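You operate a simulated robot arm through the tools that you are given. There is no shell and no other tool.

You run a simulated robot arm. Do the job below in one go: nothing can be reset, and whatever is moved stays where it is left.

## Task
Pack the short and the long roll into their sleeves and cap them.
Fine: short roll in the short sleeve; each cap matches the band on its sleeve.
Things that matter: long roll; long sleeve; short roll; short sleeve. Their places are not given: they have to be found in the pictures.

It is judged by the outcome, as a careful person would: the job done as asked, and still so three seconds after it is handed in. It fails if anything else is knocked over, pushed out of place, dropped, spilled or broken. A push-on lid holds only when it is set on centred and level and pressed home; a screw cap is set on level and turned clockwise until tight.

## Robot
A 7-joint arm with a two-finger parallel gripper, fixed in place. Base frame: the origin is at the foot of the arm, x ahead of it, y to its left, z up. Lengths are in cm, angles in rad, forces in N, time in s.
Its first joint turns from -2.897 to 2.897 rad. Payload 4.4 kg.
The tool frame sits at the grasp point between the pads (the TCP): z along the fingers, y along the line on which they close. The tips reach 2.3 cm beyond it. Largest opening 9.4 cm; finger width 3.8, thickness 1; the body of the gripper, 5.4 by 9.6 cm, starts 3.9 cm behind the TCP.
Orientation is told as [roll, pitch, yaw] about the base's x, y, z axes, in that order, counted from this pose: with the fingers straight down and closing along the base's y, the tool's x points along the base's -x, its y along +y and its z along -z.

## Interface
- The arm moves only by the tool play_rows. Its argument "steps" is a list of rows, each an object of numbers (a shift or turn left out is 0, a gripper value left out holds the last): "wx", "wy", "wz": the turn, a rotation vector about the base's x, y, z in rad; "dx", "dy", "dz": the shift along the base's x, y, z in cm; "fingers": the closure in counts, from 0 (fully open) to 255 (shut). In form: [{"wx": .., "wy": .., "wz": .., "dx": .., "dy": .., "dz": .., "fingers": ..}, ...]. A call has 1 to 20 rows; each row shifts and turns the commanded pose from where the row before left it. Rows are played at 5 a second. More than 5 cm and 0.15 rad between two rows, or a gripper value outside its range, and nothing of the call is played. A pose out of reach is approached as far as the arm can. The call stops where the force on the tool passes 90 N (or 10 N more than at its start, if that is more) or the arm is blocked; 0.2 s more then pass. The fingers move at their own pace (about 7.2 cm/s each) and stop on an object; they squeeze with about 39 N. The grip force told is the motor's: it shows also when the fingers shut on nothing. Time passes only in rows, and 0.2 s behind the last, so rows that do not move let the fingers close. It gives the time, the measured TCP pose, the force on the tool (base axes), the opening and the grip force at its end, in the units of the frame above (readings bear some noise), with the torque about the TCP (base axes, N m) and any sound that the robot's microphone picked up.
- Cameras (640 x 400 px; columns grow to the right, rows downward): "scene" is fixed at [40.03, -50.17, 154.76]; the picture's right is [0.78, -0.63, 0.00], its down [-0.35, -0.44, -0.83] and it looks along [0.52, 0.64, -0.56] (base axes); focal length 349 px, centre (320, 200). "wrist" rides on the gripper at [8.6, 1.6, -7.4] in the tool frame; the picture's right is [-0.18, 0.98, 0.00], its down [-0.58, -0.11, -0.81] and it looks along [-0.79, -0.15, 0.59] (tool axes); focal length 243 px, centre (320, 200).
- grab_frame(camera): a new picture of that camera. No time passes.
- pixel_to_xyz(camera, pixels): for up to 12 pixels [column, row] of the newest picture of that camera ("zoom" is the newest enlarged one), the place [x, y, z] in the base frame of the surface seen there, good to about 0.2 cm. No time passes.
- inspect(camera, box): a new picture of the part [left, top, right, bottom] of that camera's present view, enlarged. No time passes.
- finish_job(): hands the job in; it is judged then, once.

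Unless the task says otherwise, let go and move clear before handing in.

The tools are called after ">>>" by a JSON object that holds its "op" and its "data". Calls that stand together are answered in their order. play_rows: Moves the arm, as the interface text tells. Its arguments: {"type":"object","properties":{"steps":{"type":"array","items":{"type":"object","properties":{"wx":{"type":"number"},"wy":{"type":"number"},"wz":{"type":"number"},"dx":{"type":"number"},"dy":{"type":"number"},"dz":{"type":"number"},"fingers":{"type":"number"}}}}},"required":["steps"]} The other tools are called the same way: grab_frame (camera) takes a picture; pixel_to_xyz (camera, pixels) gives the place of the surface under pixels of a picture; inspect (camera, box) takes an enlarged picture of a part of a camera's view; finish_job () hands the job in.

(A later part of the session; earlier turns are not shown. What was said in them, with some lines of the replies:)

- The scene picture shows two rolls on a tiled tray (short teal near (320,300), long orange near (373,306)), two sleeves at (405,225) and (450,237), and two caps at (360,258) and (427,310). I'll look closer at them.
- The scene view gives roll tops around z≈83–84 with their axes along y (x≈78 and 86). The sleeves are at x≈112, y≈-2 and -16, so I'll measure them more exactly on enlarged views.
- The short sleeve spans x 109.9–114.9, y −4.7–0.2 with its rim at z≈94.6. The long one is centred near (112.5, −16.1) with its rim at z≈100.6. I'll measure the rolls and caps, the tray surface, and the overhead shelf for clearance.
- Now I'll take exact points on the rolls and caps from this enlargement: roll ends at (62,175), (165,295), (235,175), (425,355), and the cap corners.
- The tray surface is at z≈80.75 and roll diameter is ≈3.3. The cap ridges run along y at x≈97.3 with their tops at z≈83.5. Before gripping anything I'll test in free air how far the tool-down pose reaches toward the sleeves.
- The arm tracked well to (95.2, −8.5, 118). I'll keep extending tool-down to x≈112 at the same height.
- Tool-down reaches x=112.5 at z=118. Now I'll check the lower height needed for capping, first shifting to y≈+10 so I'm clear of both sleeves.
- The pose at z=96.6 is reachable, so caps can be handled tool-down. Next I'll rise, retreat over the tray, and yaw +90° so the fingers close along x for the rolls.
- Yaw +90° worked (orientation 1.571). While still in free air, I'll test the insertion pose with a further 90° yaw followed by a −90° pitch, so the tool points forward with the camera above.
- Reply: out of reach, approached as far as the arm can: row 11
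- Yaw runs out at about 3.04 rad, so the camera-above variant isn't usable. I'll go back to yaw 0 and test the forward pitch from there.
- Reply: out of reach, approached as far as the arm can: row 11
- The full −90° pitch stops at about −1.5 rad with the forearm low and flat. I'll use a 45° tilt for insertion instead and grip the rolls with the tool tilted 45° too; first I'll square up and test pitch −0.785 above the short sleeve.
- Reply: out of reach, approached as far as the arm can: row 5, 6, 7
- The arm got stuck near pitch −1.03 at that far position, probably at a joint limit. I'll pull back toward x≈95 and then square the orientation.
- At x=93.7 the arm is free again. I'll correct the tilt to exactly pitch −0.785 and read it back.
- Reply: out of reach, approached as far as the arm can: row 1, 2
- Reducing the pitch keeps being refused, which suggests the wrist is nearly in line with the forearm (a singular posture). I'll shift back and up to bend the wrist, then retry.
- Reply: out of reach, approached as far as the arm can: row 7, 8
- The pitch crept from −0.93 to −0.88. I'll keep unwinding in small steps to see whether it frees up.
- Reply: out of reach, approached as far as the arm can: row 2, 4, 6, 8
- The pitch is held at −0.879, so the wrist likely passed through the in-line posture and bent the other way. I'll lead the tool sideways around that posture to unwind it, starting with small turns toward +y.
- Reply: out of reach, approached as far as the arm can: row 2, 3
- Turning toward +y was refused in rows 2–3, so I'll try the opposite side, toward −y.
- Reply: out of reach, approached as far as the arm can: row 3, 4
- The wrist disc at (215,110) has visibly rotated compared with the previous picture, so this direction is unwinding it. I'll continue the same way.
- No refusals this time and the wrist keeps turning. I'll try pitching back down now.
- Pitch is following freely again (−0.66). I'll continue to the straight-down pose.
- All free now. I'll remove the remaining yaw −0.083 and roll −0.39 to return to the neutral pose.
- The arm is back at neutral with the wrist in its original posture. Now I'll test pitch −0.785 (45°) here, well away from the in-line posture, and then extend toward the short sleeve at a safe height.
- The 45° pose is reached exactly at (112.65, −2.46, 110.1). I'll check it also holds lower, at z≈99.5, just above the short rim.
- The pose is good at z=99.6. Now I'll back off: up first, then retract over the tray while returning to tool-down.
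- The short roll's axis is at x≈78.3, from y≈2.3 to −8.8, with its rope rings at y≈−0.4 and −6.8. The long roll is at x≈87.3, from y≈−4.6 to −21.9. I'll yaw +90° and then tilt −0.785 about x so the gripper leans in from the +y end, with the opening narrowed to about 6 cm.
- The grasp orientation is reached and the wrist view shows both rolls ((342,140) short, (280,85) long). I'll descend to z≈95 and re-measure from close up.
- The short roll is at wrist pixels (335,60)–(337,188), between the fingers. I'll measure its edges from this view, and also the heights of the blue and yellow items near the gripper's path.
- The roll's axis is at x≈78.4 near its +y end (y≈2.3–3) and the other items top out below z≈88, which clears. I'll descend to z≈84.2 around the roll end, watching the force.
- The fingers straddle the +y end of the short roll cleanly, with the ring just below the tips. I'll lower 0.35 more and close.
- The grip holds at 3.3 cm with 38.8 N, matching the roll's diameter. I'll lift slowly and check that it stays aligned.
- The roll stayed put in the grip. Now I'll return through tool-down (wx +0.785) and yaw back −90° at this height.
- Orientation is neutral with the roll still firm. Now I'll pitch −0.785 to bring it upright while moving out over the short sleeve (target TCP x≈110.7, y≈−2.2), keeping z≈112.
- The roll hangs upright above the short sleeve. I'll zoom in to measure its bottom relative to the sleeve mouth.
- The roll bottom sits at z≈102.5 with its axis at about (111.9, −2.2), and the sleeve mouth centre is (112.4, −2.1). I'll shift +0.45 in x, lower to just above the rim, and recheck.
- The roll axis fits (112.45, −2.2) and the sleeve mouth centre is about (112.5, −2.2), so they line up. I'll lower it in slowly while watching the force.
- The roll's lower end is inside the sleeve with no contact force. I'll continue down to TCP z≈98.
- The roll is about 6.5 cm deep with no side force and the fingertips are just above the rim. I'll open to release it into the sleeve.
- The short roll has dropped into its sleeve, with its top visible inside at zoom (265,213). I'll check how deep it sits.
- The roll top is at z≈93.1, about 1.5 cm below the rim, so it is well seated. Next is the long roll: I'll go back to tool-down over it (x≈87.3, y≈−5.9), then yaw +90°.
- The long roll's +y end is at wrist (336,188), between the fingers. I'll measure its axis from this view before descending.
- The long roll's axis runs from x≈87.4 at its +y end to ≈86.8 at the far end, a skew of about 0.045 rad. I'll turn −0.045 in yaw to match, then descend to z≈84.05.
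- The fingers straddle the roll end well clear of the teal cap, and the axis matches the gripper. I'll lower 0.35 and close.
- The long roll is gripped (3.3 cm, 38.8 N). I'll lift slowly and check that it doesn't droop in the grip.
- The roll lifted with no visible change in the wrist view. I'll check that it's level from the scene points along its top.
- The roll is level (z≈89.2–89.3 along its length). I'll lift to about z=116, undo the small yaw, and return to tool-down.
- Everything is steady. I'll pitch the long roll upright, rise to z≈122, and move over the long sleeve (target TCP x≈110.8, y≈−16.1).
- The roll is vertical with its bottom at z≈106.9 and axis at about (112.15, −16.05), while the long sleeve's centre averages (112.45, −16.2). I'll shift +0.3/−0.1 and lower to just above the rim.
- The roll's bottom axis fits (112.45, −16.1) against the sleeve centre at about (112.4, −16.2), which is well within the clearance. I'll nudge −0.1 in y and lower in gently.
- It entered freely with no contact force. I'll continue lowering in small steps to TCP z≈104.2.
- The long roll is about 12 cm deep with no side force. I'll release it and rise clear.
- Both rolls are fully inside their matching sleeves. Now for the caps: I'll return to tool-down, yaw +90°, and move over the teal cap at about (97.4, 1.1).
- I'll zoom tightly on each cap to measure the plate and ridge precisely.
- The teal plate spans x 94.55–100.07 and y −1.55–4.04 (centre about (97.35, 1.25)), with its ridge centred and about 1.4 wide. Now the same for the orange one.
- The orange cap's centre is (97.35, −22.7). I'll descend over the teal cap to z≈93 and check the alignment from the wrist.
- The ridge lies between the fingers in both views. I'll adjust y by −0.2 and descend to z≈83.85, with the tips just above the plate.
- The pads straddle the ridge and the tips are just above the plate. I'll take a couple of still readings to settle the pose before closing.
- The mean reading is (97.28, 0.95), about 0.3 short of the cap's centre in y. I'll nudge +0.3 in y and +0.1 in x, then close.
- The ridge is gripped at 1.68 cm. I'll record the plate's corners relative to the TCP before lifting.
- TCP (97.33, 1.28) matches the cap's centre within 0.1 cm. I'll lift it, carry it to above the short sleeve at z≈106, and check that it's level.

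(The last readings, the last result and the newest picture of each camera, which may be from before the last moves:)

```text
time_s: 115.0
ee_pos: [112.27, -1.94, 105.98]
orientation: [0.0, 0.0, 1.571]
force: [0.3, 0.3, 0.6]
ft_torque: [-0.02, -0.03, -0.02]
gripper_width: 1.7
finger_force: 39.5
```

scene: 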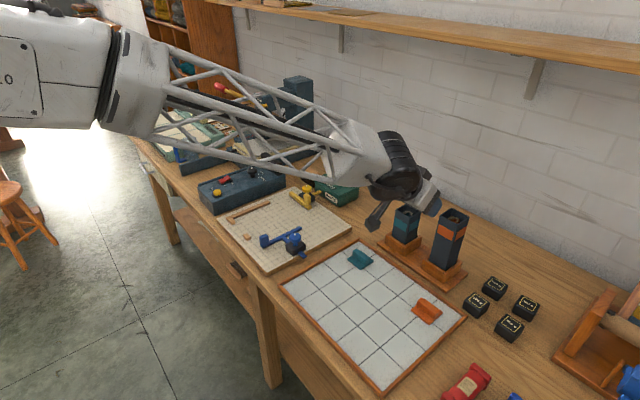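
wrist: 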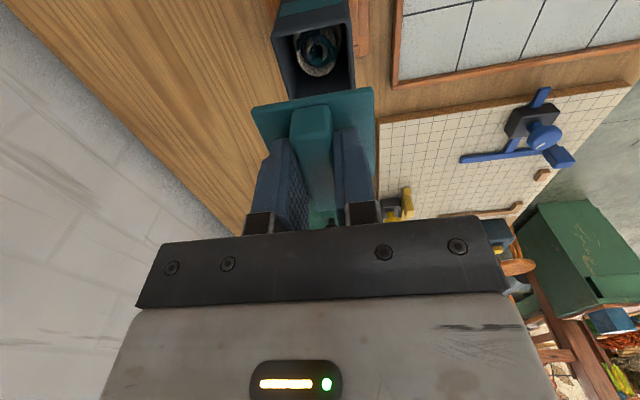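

The cap is level with its centre at about (112.2, −1.95), and the sleeve's centre averages (112.45, −2.17). I'll shift +0.25/−0.22 and lower to about 0.8 cm above the rim for a close check.

>>> {"op": "play_rows", "data": {"steps": [{"dx": 0.25, "dy": -0.22}, {"dz": -3}, {"dz": -3}, {"dz": -1.3}, {}, {}]}}

>>> {"op": "inspect", "data": {"camera": "scene", "box": [380, 185, 430, 225]}}

>>> {"op": "grab_frame", "data": {"camera": "wrist"}}

```text
time_s: 116.4
ee_pos: [112.67, -2.4, 98.88]
orientation: [-0.001, -0.002, 1.57]
force: [0.5, -0.2, -0.5]
ft_torque: [-0.01, 0.0, 0.02]
gripper_width: 1.68
finger_force: 39.1
```

```text
10.00 times, centred on (405, 205) of scene
```

zoom: 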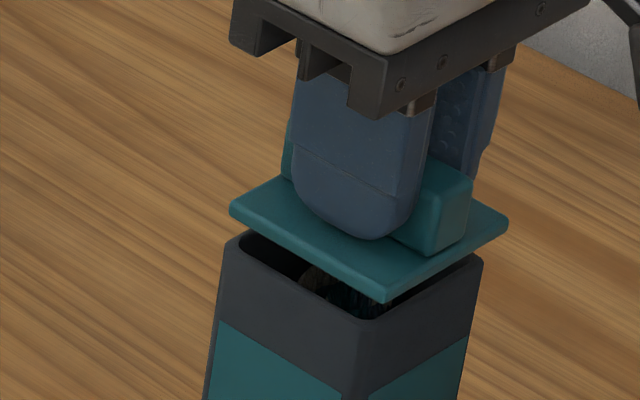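

```text
taken
```

wrist: 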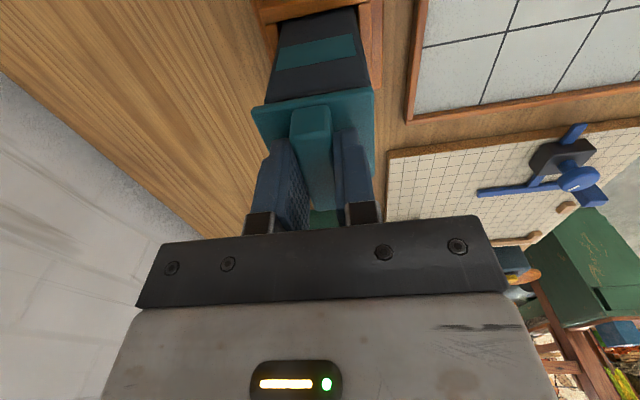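

The cap hovers just above the rim but looks slightly right of centre (plate corners at (230,210), (387,290), (508,224)). I'll measure both precisely and average the pose readings.

>>> {"op": "pixel_to_xyz", "data": {"camera": "zoom", "pixels": [[233, 208], [387, 287], [506, 223], [226, 250], [360, 318], [482, 263], [245, 235], [310, 247], [450, 254]]}}

>>> {"op": "play_rows", "data": {"steps": [{}]}}

>>> {"op": "play_rows", "data": {"steps": [{}]}}

>>> {"op": "play_rows", "data": {"steps": [{}]}}

```text
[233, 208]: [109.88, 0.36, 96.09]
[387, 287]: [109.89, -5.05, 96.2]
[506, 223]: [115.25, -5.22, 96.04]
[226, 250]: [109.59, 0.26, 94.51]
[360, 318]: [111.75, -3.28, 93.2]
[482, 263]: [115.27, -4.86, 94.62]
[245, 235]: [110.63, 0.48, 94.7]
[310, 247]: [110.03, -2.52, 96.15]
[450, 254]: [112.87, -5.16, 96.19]
```

```text
time_s: 116.8
ee_pos: [112.66, -2.45, 98.78]
orientation: [0.0, 0.001, 1.571]
force: [0.7, 0.4, -1.0]
ft_torque: [0.03, -0.02, 0.0]
gripper_width: 1.68
finger_force: 38.4
```

```text
time_s: 117.2
ee_pos: [112.69, -2.35, 98.8]
orientation: [-0.001, 0.0, 1.571]
force: [0.3, 0.4, -0.3]
ft_torque: [0.0, 0.01, -0.03]
gripper_width: 1.67
finger_force: 38.9
```

```text
time_s: 117.6
ee_pos: [112.71, -2.36, 98.79]
orientation: [0.0, -0.001, 1.571]
force: [-0.4, -0.6, -0.4]
ft_torque: [0.03, 0.04, -0.01]
gripper_width: 1.7
finger_force: 38.5
```

The cap's centre reads (112.6, −2.38) against the sleeve's (112.45, −2.17). I'll correct by −0.2 in x and +0.22 in y and check again.

>>> {"op": "play_rows", "data": {"steps": [{"dx": -0.2, "dy": 0.22}, {}, {}]}}

>>> {"op": "play_rows", "data": {"steps": [{}]}}

>>> {"op": "play_rows", "data": {"steps": [{}]}}

>>> {"op": "inspect", "data": {"camera": "scene", "box": [380, 185, 430, 225]}}

```text
time_s: 118.4
ee_pos: [112.48, -2.22, 98.77]
orientation: [0.0, 0.0, 1.572]
force: [0.2, 0.2, -0.2]
ft_torque: [0.01, 0.04, 0.02]
gripper_width: 1.66
finger_force: 39.2
```

```text
time_s: 118.8
ee_pos: [112.55, -2.23, 98.73]
orientation: [-0.001, -0.001, 1.572]
force: [0.4, 0.1, -0.3]
ft_torque: [0.02, 0.01, -0.02]
gripper_width: 1.66
finger_force: 39.3
```

```text
time_s: 119.2
ee_pos: [112.48, -2.04, 98.75]
orientation: [0.001, 0.0, 1.57]
force: [0.1, -0.4, -0.3]
ft_torque: [-0.01, -0.02, -0.03]
gripper_width: 1.68
finger_force: 38.8
```

```text
10.00 times, centred on (405, 205) of scene
```

zoom: 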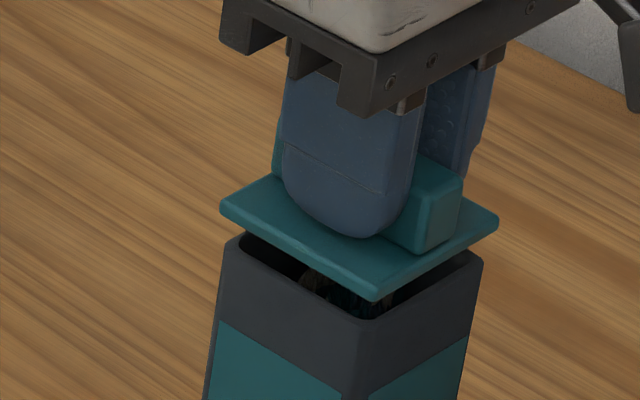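

The plate now overhangs the sleeve evenly (corners at (220,212), (377,298), (498,222)) and the TCP reads (112.5, −2.16). I'll lower gently onto the rim.

>>> {"op": "play_rows", "data": {"steps": [{"dz": -0.3}, {"dz": -0.3}, {"dz": -0.2}, {}, {}]}}

>>> {"op": "inspect", "data": {"camera": "scene", "box": [380, 185, 430, 225]}}

```text
time_s: 120.4
ee_pos: [112.45, -2.24, 97.97]
orientation: [-0.001, 0.001, 1.571]
force: [-0.1, 0.0, -0.3]
ft_torque: [0.05, 0.01, -0.02]
gripper_width: 1.66
finger_force: 39.1
```

```text
10.00 times, centred on (405, 205) of scene
```

zoom: 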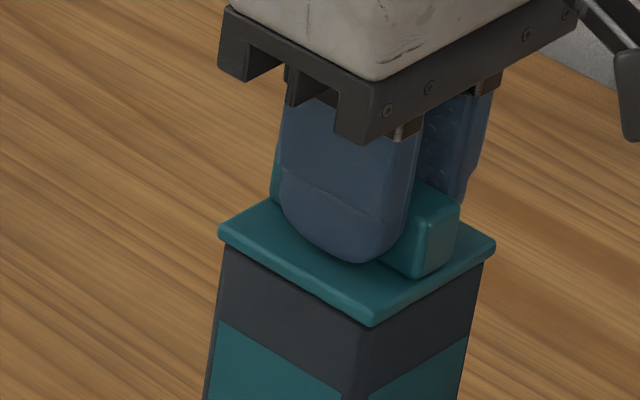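

The cap is about at rim height. I'll compare the face positions of the cap and sleeve directly to confirm the overhang is even before pressing.

>>> {"op": "pixel_to_xyz", "data": {"camera": "zoom", "pixels": [[260, 265], [300, 287], [340, 309], [260, 300], [290, 315], [330, 335], [400, 308], [435, 288], [470, 268], [400, 335], [430, 318], [465, 300]]}}

```text
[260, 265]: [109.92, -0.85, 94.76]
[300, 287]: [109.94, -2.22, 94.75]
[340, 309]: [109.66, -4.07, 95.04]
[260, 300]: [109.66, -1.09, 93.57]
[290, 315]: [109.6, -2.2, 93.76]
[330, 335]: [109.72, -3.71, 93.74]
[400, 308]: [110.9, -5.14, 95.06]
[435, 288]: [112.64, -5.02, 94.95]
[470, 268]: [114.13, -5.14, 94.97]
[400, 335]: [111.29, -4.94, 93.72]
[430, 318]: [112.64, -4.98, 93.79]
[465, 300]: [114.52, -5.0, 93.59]
```

The cap sits about 0.1 cm toward +x/−y of perfect centring and isn't touching yet (force ≈0). I'll correct by −0.1/+0.09 and lower until contact registers.

>>> {"op": "play_rows", "data": {"steps": [{"dx": -0.1, "dy": 0.09}, {}, {"dz": -0.15}, {"dz": -0.15}, {}, {}]}}

>>> {"op": "inspect", "data": {"camera": "scene", "box": [380, 185, 430, 225]}}

```text
time_s: 121.8
ee_pos: [112.45, -2.1, 97.77]
orientation: [-0.003, -0.002, 1.57]
force: [3.4, -4.9, 23.6]
ft_torque: [-0.11, -0.11, -0.04]
gripper_width: 1.66
finger_force: 39.5
heard: snap
```

```text
10.00 times, centred on (405, 205) of scene
```

zoom: 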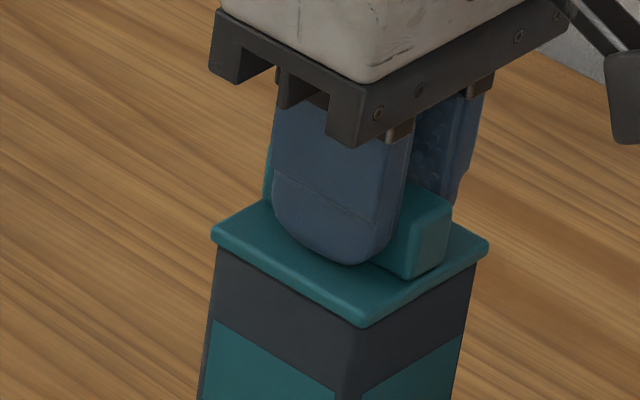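

A snap was heard at 24 N and the plate now sits flush on the rim. I'll press slightly more to be sure it's home.

>>> {"op": "play_rows", "data": {"steps": [{"dz": -0.12}, {}, {}]}}

```text
time_s: 122.6
ee_pos: [112.28, -2.07, 97.69]
orientation: [-0.003, -0.001, 1.571]
force: [8.0, -3.8, 40.5]
ft_torque: [0.01, -0.2, 0.04]
gripper_width: 1.68
finger_force: 39.0
```

It holds firm at 40 N with no further movement, so the cap is seated. I'll relieve the load, open the fingers, and rise.

>>> {"op": "play_rows", "data": {"steps": [{"dz": 0.2}, {}, {"fingers": 110}, {}, {}, {}]}}

>>> {"op": "play_rows", "data": {"steps": [{"dz": 1}, {"dz": 2}, {"dz": 3}, {"dz": 4}, {}, {}]}}

>>> {"op": "inspect", "data": {"camera": "scene", "box": [370, 185, 480, 285]}}

>>> {"op": "grab_frame", "data": {"camera": "wrist"}}

```text
time_s: 124.0
ee_pos: [112.23, -2.08, 97.62]
orientation: [0.002, 0.0, 1.571]
force: [-2.1, 0.1, 12.2]
ft_torque: [0.03, -0.04, 0.02]
gripper_width: 5.04
finger_force: 0.1
```

```text
time_s: 125.4
ee_pos: [112.43, -1.79, 107.53]
orientation: [0.001, 0.0, 1.568]
force: [-0.3, -0.3, -0.7]
ft_torque: [0.01, -0.03, -0.01]
gripper_width: 5.34
finger_force: 0.1
```

```text
4.00 times, centred on (425, 235) of scene
```

zoom: 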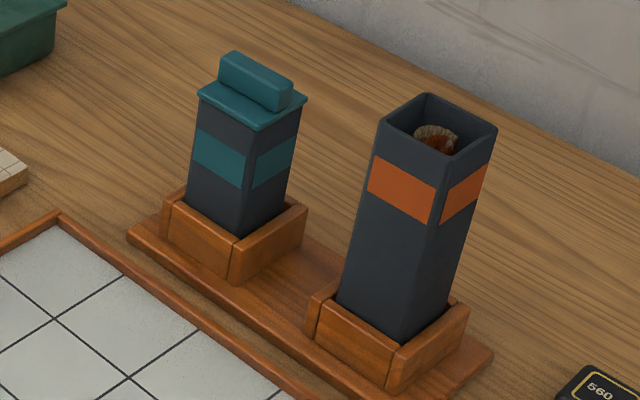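

```text
taken
```

wrist: 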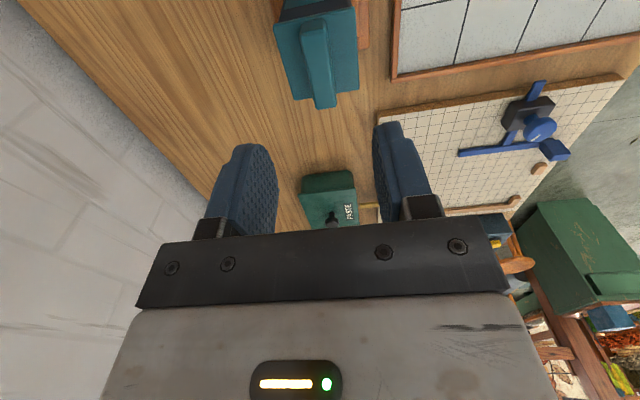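

The teal cap is on, straight and level. Next is the orange cap: I'll rise, go over it at (97.4, −22.7), and descend to z≈93.

>>> {"op": "play_rows", "data": {"steps": [{"dz": 3}, {"dz": 2}, {"dx": -3.8, "dy": -3.6}, {"dx": -3.8, "dy": -3.6}, {"dx": -3.8, "dy": -3.6}, {"dx": -3.6, "dy": -3.6}, {"dy": -3.6}, {"dy": -2.9}, {"dz": -4}, {"dz": -4}, {"dz": -4}, {"dz": -4}, {"dz": -2.5}, {}, {}]}}

>>> {"op": "grab_frame", "data": {"camera": "wrist"}}

>>> {"op": "inspect", "data": {"camera": "scene", "box": [370, 230, 470, 330]}}

>>> {"op": "inspect", "data": {"camera": "scene", "box": [380, 190, 430, 260]}}

```text
refused: row 3 steps farther than a row can; nothing moved
```

```text
taken
```

wrist: 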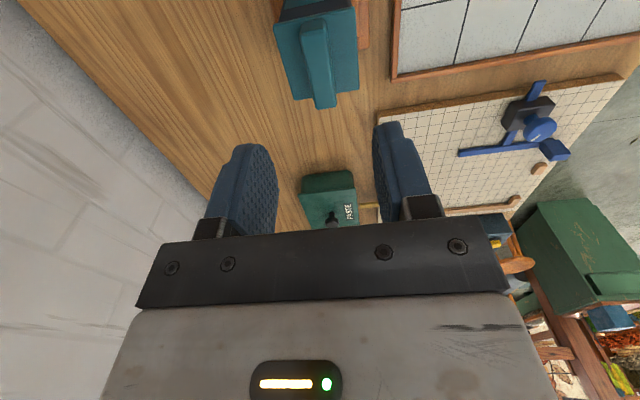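

```text
4.00 times, centred on (420, 280) of scene
```

zoom: 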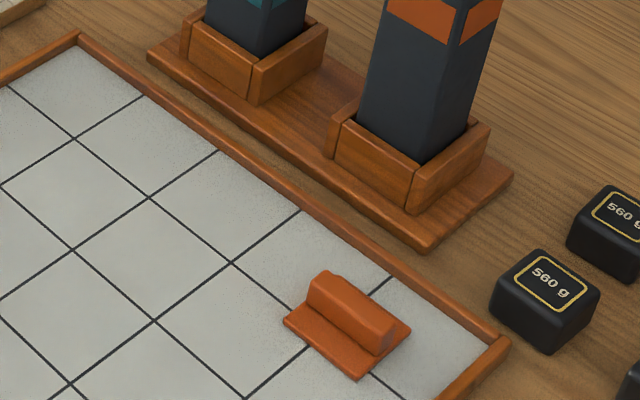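

```text
5.71 times, centred on (405, 225) of scene
```

zoom: 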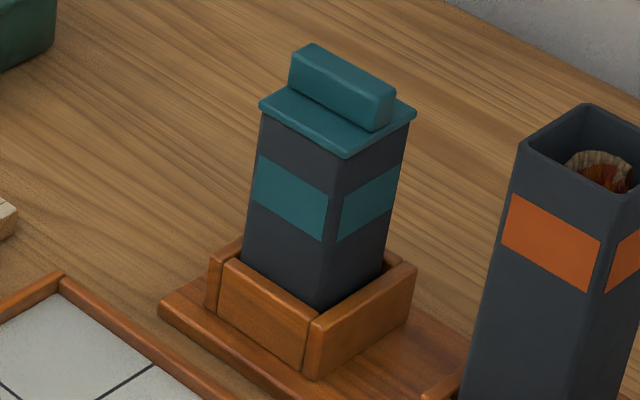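

One row was over 5 cm so nothing moved; the close-up shows the teal cap seated evenly on all sides. I'll repeat the move with shorter rows.

>>> {"op": "play_rows", "data": {"steps": [{"dz": 3}, {"dz": 2}, {"dx": -2.15, "dy": -3}, {"dx": -2.15, "dy": -3}, {"dx": -2.15, "dy": -3}, {"dx": -2.15, "dy": -3}, {"dx": -2.15, "dy": -3}, {"dx": -2.15, "dy": -3}, {"dx": -2.15, "dy": -2.95}, {"dz": -4}, {"dz": -4}, {"dz": -4}, {"dz": -4}, {"dz": -3}, {}, {}]}}

>>> {"op": "grab_frame", "data": {"camera": "wrist"}}

>>> {"op": "grab_frame", "data": {"camera": "scene"}}

```text
time_s: 128.8
ee_pos: [97.2, -23.07, 93.81]
orientation: [0.0, 0.001, 1.57]
force: [-0.5, 0.7, 0.3]
ft_torque: [-0.01, -0.01, -0.03]
gripper_width: 5.34
finger_force: 0.1
```

```text
taken
```

wrist: 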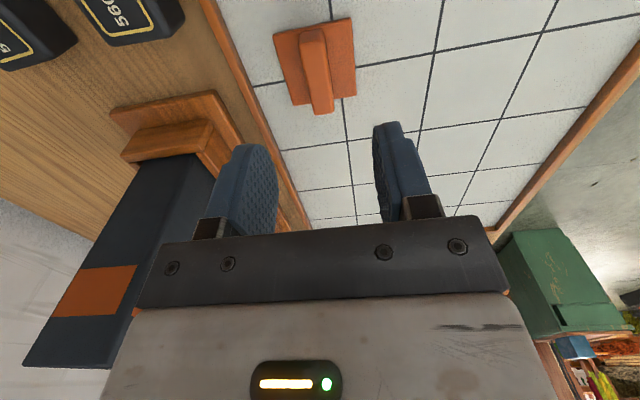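

```text
taken
```

scene: 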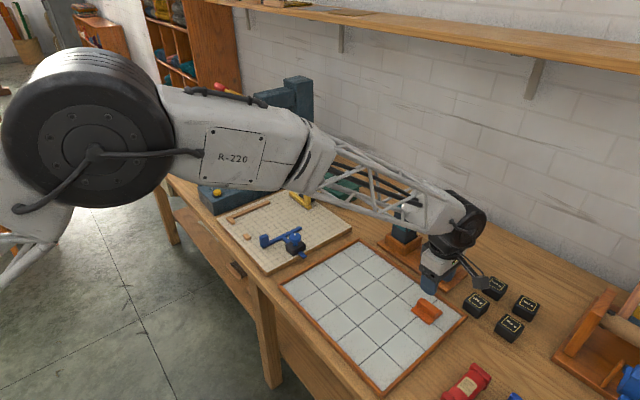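

The orange ridge lines up between the fingers and the TCP reads (97.2, −23.07) against the cap centre (97.4, −22.7). I'll correct +0.15/+0.35 and descend to z≈83.9.

>>> {"op": "play_rows", "data": {"steps": [{"dx": 0.15, "dy": 0.35}, {"dz": -3}, {"dz": -3}, {"dz": -2}, {"dz": -1.2}, {"dz": -0.7}, {}, {}]}}

>>> {"op": "play_rows", "data": {"steps": [{}]}}

>>> {"op": "play_rows", "data": {"steps": [{}]}}

>>> {"op": "grab_frame", "data": {"camera": "wrist"}}

>>> {"op": "inspect", "data": {"camera": "scene", "box": [390, 260, 470, 330]}}

```text
time_s: 130.6
ee_pos: [97.38, -22.61, 83.71]
orientation: [0.0, 0.001, 1.57]
force: [-0.5, -0.6, 0.2]
ft_torque: [0.0, -0.01, 0.01]
gripper_width: 5.36
finger_force: 0.0
```

```text
time_s: 131.0
ee_pos: [97.34, -22.69, 83.75]
orientation: [0.001, 0.001, 1.571]
force: [0.1, -0.4, 0.1]
ft_torque: [-0.03, -0.03, 0.0]
gripper_width: 5.36
finger_force: 0.0
```

```text
time_s: 131.4
ee_pos: [97.37, -22.83, 83.74]
orientation: [0.001, 0.001, 1.571]
force: [0.0, -0.7, -1.1]
ft_torque: [0.01, 0.0, 0.01]
gripper_width: 5.37
finger_force: 0.0
```

```text
taken
```

wrist: 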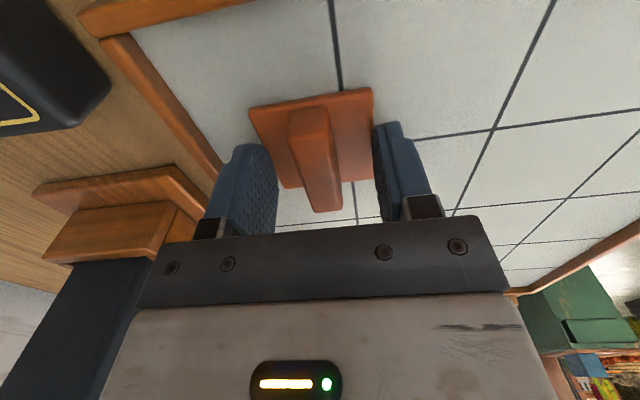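

```text
5.71 times, centred on (430, 295) of scene
```

zoom: 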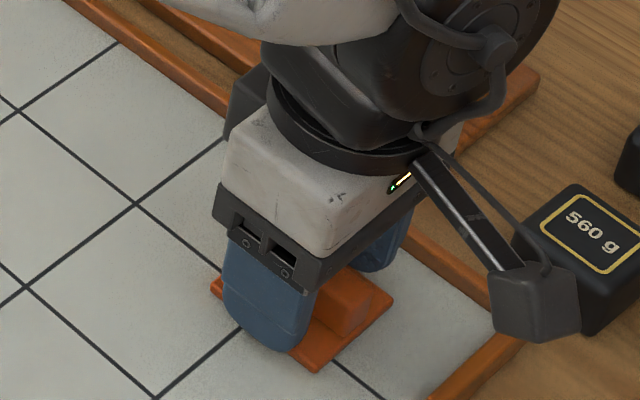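

TCP is at (97.36, −22.71), centred on the orange cap, with the tips just above its plate. Closing now.

>>> {"op": "play_rows", "data": {"steps": [{"fingers": 255}, {}, {}, {}, {}, {}]}}

>>> {"op": "inspect", "data": {"camera": "scene", "box": [390, 260, 470, 330]}}

>>> {"op": "grab_frame", "data": {"camera": "wrist"}}

```text
time_s: 132.8
ee_pos: [97.42, -22.67, 83.83]
orientation: [0.0, -0.001, 1.571]
force: [-0.1, -1.0, 0.1]
ft_torque: [0.04, 0.01, 0.0]
gripper_width: 1.67
finger_force: 38.8
```

```text
5.71 times, centred on (430, 295) of scene
```

zoom: 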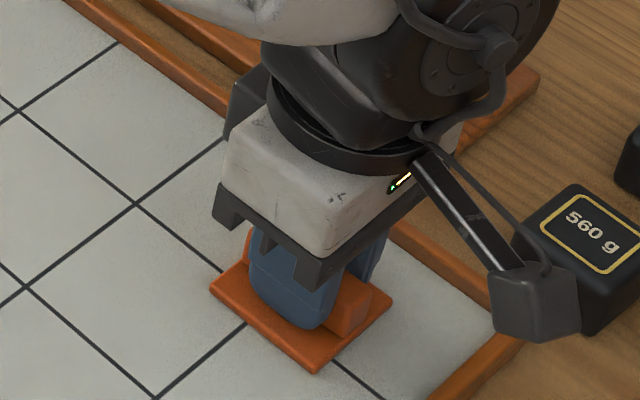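

```text
taken
```

wrist: 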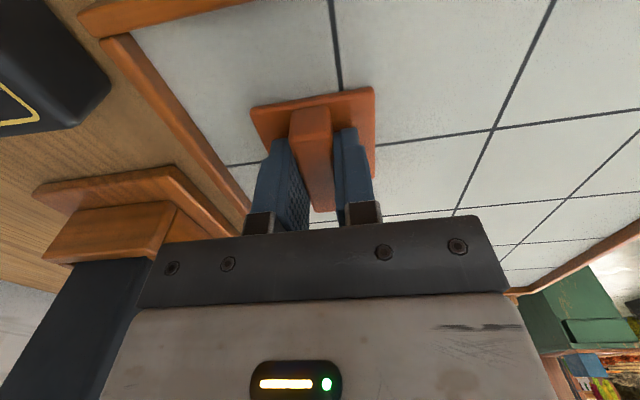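

The orange cap is gripped in the same relative position as the teal one was. I'll lift it to z≈112 and carry it over the long sleeve.

>>> {"op": "play_rows", "data": {"steps": [{"dz": 1}, {"dz": 2}, {"dz": 4}, {"dz": 4}, {"dz": 4}, {"dz": 4}, {"dz": 4}, {"dz": 4.5}, {"dx": 3.75, "dy": 1.6}, {"dx": 3.75, "dy": 1.6}, {"dx": 3.75, "dy": 1.6}, {"dx": 3.75, "dy": 1.65}, {}, {}]}}

>>> {"op": "play_rows", "data": {"steps": [{}]}}

>>> {"op": "inspect", "data": {"camera": "scene", "box": [410, 150, 500, 240]}}

```text
time_s: 135.8
ee_pos: [112.44, -16.66, 111.43]
orientation: [0.0, 0.0, 1.57]
force: [0.4, -0.2, -0.4]
ft_torque: [-0.01, 0.0, 0.01]
gripper_width: 1.68
finger_force: 39.3
```

```text
time_s: 136.2
ee_pos: [112.41, -16.58, 111.48]
orientation: [-0.001, -0.001, 1.569]
force: [0.4, 0.5, -0.4]
ft_torque: [0.0, 0.02, 0.0]
gripper_width: 1.68
finger_force: 38.9
```

```text
4.44 times, centred on (455, 195) of scene
```

zoom: 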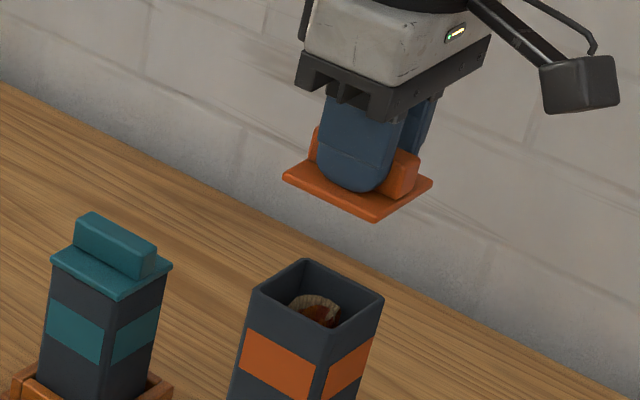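

I'll take a tight look at the long sleeve's mouth for an exact centre before lowering.

>>> {"op": "inspect", "data": {"camera": "scene", "box": [435, 195, 505, 245]}}

```text
8.00 times, centred on (470, 220) of scene
```

zoom: 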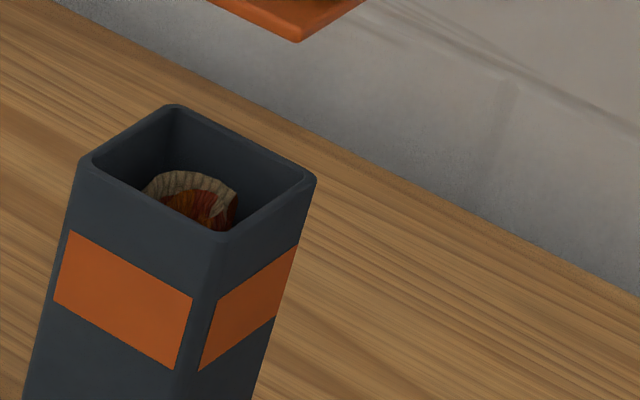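

>>> {"op": "pixel_to_xyz", "data": {"camera": "zoom", "pixels": [[79, 162], [219, 240], [314, 180], [178, 107], [120, 175], [160, 197], [180, 207], [250, 215], [275, 200], [240, 135], [270, 150], [130, 130]]}}

>>> {"op": "pixel_to_xyz", "data": {"camera": "zoom", "pixels": [[110, 190], [150, 215], [190, 240], [250, 230], [280, 210], [300, 200], [100, 148], [150, 120], [220, 123], [290, 165], [118, 188], [200, 233]]}}

```text
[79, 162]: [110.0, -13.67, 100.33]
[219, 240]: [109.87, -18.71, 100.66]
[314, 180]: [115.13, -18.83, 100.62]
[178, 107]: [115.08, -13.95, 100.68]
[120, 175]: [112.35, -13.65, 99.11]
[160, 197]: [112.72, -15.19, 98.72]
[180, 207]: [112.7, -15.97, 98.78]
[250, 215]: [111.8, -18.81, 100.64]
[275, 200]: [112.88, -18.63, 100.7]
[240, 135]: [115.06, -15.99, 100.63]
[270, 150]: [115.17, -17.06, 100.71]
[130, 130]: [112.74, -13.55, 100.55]
```

```text
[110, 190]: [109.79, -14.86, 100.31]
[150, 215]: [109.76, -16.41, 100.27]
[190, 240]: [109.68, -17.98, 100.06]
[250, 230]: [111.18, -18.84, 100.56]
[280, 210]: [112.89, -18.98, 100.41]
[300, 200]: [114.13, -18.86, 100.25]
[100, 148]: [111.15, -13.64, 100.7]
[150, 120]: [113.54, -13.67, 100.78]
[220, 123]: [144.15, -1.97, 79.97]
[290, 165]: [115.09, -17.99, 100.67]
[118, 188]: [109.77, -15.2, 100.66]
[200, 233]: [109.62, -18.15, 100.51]
```

The long sleeve's centre is (112.44, −16.24) with its rim at 100.65, and the TCP is at (112.42, −16.6). I'll shift +0.38 in y and lower to about 1 cm above the rim.

>>> {"op": "play_rows", "data": {"steps": [{"dy": 0.38}, {"dz": -3}, {"dz": -2.5}, {"dz": -1.2}, {}, {}]}}

>>> {"op": "play_rows", "data": {"steps": [{}]}}

>>> {"op": "play_rows", "data": {"steps": [{}]}}

>>> {"op": "inspect", "data": {"camera": "scene", "box": [425, 185, 495, 235]}}

```text
time_s: 137.6
ee_pos: [112.46, -15.93, 104.61]
orientation: [0.001, -0.001, 1.573]
force: [0.4, 0.2, -0.6]
ft_torque: [0.0, 0.01, -0.02]
gripper_width: 1.68
finger_force: 39.1
```

```text
time_s: 138.0
ee_pos: [112.45, -16.11, 104.62]
orientation: [0.0, 0.0, 1.57]
force: [-0.1, -0.3, -1.3]
ft_torque: [-0.01, 0.02, 0.0]
gripper_width: 1.66
finger_force: 39.0
```

```text
time_s: 138.4
ee_pos: [112.45, -15.97, 104.64]
orientation: [0.0, 0.0, 1.57]
force: [-0.1, -0.1, -0.3]
ft_torque: [0.0, 0.0, 0.02]
gripper_width: 1.66
finger_force: 38.8
```

```text
8.00 times, centred on (460, 210) of scene
```

zoom: 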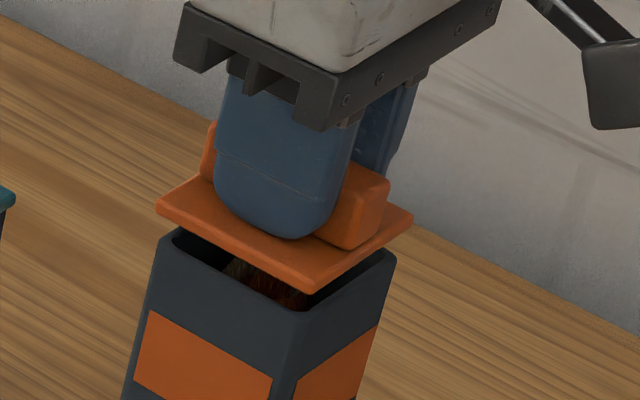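

TCP reads (112.45, −16.0), about 0.2 too far in +y from the sleeve's centre. I'll shift −0.2 in y, lower 0.6, and look again.

>>> {"op": "play_rows", "data": {"steps": [{"dy": -0.2}, {}, {"dz": -0.3}, {"dz": -0.3}, {}, {}]}}

>>> {"op": "play_rows", "data": {"steps": [{}]}}

>>> {"op": "play_rows", "data": {"steps": [{}]}}

>>> {"op": "inspect", "data": {"camera": "scene", "box": [435, 190, 485, 230]}}

```text
time_s: 139.8
ee_pos: [112.58, -16.08, 103.92]
orientation: [0.001, 0.0, 1.57]
force: [-0.2, -0.3, 0.4]
ft_torque: [-0.02, -0.01, 0.02]
gripper_width: 1.66
finger_force: 39.2
```

```text
time_s: 140.2
ee_pos: [112.65, -16.26, 104.09]
orientation: [0.0, 0.002, 1.571]
force: [0.0, 0.5, -0.1]
ft_torque: [0.04, -0.02, -0.02]
gripper_width: 1.69
finger_force: 39.2
```

```text
time_s: 140.6
ee_pos: [112.5, -16.14, 103.94]
orientation: [0.0, 0.001, 1.57]
force: [0.4, 0.2, 0.1]
ft_torque: [0.01, 0.0, -0.01]
gripper_width: 1.66
finger_force: 38.5
```

```text
10.00 times, centred on (460, 210) of scene
```

zoom: 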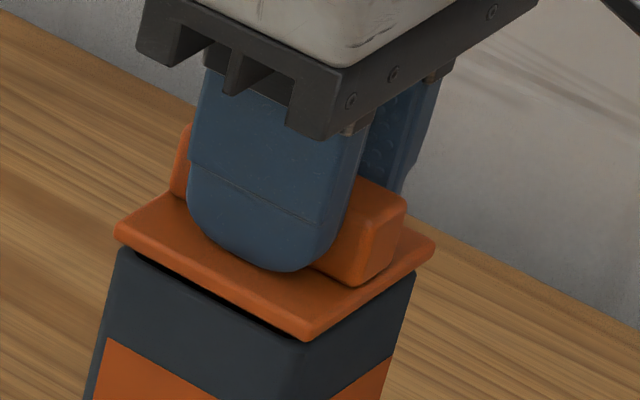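

The cap is about 0.35 cm above the rim, and the corners indicate it sits about 0.2 cm too far in +x (right corner at (434,252)). I'll shift −0.18 in x and recheck.

>>> {"op": "play_rows", "data": {"steps": [{"dx": -0.18}, {}, {}]}}

>>> {"op": "play_rows", "data": {"steps": [{}]}}

>>> {"op": "play_rows", "data": {"steps": [{}]}}

>>> {"op": "inspect", "data": {"camera": "scene", "box": [435, 190, 485, 230]}}

```text
time_s: 141.4
ee_pos: [112.27, -16.12, 103.99]
orientation: [0.0, 0.0, 1.569]
force: [0.6, -0.4, -0.6]
ft_torque: [-0.02, 0.04, -0.01]
gripper_width: 1.7
finger_force: 38.8
```

```text
time_s: 141.8
ee_pos: [112.3, -16.14, 103.89]
orientation: [-0.001, -0.001, 1.57]
force: [-1.1, 0.2, -0.9]
ft_torque: [-0.02, 0.03, -0.02]
gripper_width: 1.69
finger_force: 38.9
```

```text
time_s: 142.2
ee_pos: [112.42, -16.12, 103.97]
orientation: [-0.001, 0.001, 1.57]
force: [-0.8, 0.1, 0.0]
ft_torque: [0.03, -0.03, 0.0]
gripper_width: 1.69
finger_force: 39.0
```

```text
10.00 times, centred on (460, 210) of scene
```

zoom: 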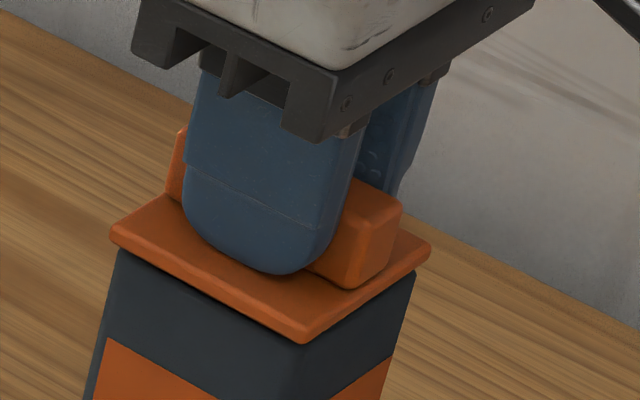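

The plate now overhangs evenly (corners (111,243), (302,344), (430,255)) and the TCP averages (112.33, −16.13). I'll lower slowly to press it on.

>>> {"op": "play_rows", "data": {"steps": [{"dz": -0.15}, {"dz": -0.15}, {"dz": -0.12}, {}, {}]}}

>>> {"op": "inspect", "data": {"camera": "scene", "box": [435, 190, 485, 230]}}

```text
time_s: 143.4
ee_pos: [112.29, -16.15, 103.64]
orientation: [-0.002, 0.0, 1.571]
force: [1.9, -0.2, 8.9]
ft_torque: [-0.02, -0.04, -0.03]
gripper_width: 1.68
finger_force: 38.3
heard: snap
```

```text
10.00 times, centred on (460, 210) of scene
```

zoom: 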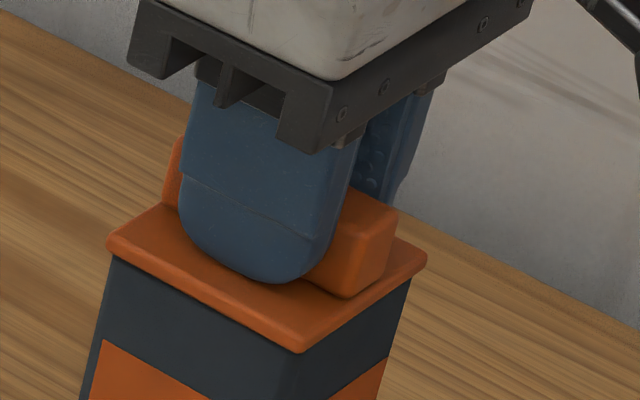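

A snap was heard at low force and the plate is flush. I'll press on a little further to confirm it's home, then relieve the load.

>>> {"op": "play_rows", "data": {"steps": [{"dz": -0.12}, {"dz": -0.1}, {}, {}]}}

```text
time_s: 144.4
ee_pos: [112.22, -16.01, 103.62]
orientation: [-0.004, 0.0, 1.57]
force: [6.6, -0.6, 46.2]
ft_torque: [-0.03, -0.15, 0.0]
gripper_width: 1.69
finger_force: 39.5
```

The cap is firm at 46 N with no further travel. I'll ease off, open the fingers, and rise clear.

>>> {"op": "play_rows", "data": {"steps": [{"dz": 0.25}, {}, {"fingers": 110}, {}, {}, {}]}}

>>> {"op": "play_rows", "data": {"steps": [{"dz": 1}, {"dz": 2}, {"dz": 3}, {"dz": 4}, {"dx": -4}, {"dx": -4}, {"dx": -4}, {"dx": -4}, {"dx": -4, "dy": 2, "dz": 2}, {"dx": -4, "dy": 2, "dz": 2}, {}, {}]}}

>>> {"op": "grab_frame", "data": {"camera": "scene"}}

>>> {"op": "inspect", "data": {"camera": "scene", "box": [375, 190, 485, 290]}}

```text
time_s: 145.8
ee_pos: [112.32, -16.0, 103.62]
orientation: [0.0, 0.001, 1.571]
force: [0.0, 0.3, 36.2]
ft_torque: [0.04, 0.01, 0.01]
gripper_width: 4.51
finger_force: 0.0
```

```text
time_s: 148.4
ee_pos: [88.24, -12.42, 117.44]
orientation: [0.0, 0.001, 1.571]
force: [0.4, -0.3, 0.3]
ft_torque: [-0.02, 0.02, -0.01]
gripper_width: 5.34
finger_force: 0.0
```

```text
taken
```

scene: 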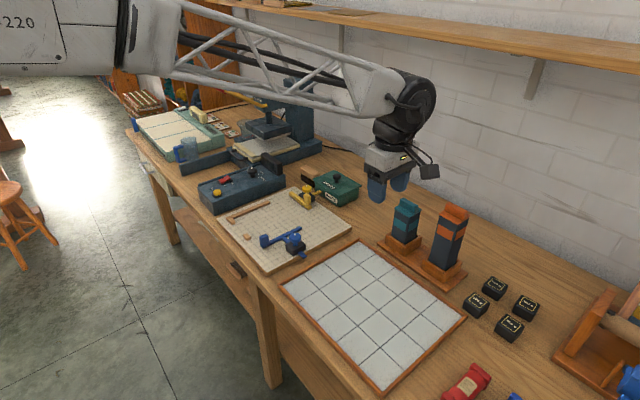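

```text
4.00 times, centred on (430, 240) of scene
```

zoom: 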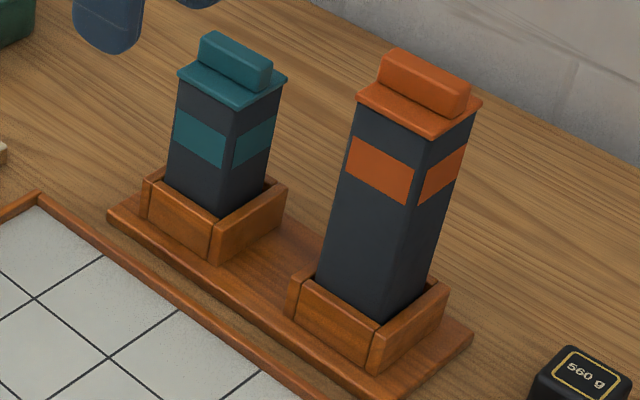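

Both sleeves are capped with matching colours, and the rest of the bench looks unchanged. I'll verify the levelness and centring of each cap in close-up.

>>> {"op": "inspect", "data": {"camera": "scene", "box": [385, 190, 425, 230]}}

>>> {"op": "pixel_to_xyz", "data": {"camera": "zoom", "pixels": [[200, 110], [215, 85], [300, 150], [330, 150], [420, 110], [190, 80], [350, 165], [250, 130]]}}

>>> {"op": "inspect", "data": {"camera": "scene", "box": [435, 195, 475, 235]}}

```text
10.00 times, centred on (405, 210) of scene
```

zoom: 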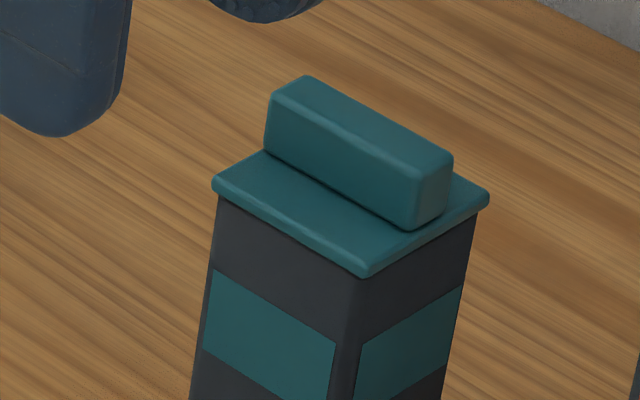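

```text
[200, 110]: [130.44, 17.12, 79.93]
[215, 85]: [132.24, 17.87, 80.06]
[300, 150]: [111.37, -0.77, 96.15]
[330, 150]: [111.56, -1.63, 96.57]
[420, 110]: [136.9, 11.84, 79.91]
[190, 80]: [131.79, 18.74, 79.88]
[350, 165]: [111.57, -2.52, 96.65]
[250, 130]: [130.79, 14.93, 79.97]
```

```text
10.00 times, centred on (455, 215) of scene
```

zoom: 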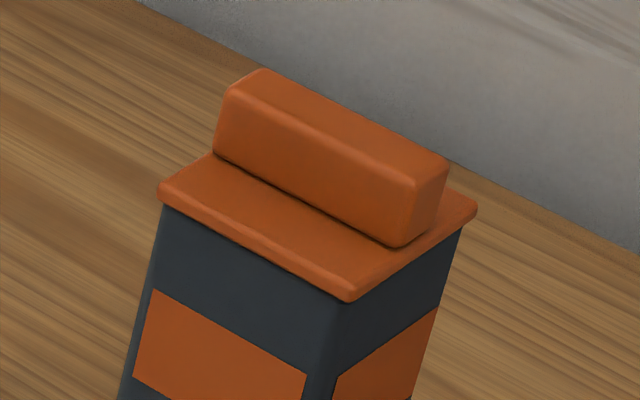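

>>> {"op": "pixel_to_xyz", "data": {"camera": "zoom", "pixels": [[170, 187], [215, 165], [280, 230], [345, 285], [420, 245], [465, 210], [240, 90], [265, 75], [415, 180], [440, 170]]}}

>>> {"op": "inspect", "data": {"camera": "scene", "box": [385, 190, 425, 230]}}

```text
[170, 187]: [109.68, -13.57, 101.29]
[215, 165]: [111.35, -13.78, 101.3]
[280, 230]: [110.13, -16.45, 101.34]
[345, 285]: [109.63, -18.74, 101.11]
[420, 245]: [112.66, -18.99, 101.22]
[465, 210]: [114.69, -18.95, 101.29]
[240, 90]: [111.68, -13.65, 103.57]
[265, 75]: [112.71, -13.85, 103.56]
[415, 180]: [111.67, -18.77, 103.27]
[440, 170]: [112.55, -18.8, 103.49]
```

```text
10.00 times, centred on (405, 210) of scene
```

zoom: 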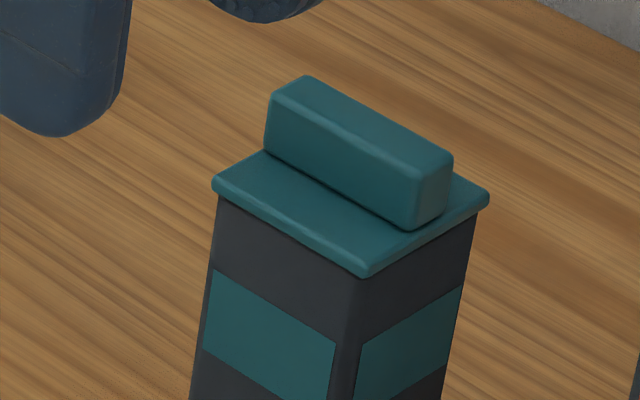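

>>> {"op": "pixel_to_xyz", "data": {"camera": "zoom", "pixels": [[222, 183], [265, 158], [300, 210], [362, 262], [430, 230], [478, 193], [280, 95], [305, 80], [415, 170], [445, 155]]}}

>>> {"op": "play_rows", "data": {"steps": [{"dz": 2}, {}, {}]}}

```text
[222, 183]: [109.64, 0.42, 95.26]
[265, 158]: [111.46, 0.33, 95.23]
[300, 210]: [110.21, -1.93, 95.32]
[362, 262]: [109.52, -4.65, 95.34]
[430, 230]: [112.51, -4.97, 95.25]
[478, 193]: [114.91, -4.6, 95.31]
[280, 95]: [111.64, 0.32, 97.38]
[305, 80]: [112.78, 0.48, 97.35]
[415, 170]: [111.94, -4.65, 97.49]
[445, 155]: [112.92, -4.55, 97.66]
```

```text
time_s: 149.2
ee_pos: [88.37, -12.31, 119.46]
orientation: [0.0, 0.001, 1.57]
force: [-0.2, 0.4, -0.3]
ft_torque: [0.01, 0.01, -0.02]
gripper_width: 5.33
finger_force: 0.0
```

Both plates are level within measurement error: teal at z 95.23–95.34, orange at 101.1–101.3. Both are centred on their sleeves, each snapped on, and the gripper is empty and well clear, so I'm handing the job in.

>>> {"op": "finish_job", "data": {}}

```text
The job is handed in.
```

Both rolls are in their sleeves and capped: the short roll in the short sleeve under the teal cap, and the long roll in the long sleeve under the orange cap. Each cap matches the band on its sleeve.

- **Rolls:** both dropped a few centimetres into their sleeves on release. The short one ended about 1.5 cm below its rim, and the long one about 2 cm below.
- **Caps:** each snapped when pressed on and then held firm at 40–46 N. Both measured level to about 0.2 cm and look centred on their sleeves.
- **Short sleeve:** it shifted by roughly 0.2 cm inside its holder when the teal cap went on. It is still upright in place.
- **Rest of the bench:** nothing else was touched that I could see. I let go and moved the gripper clear before handing in.
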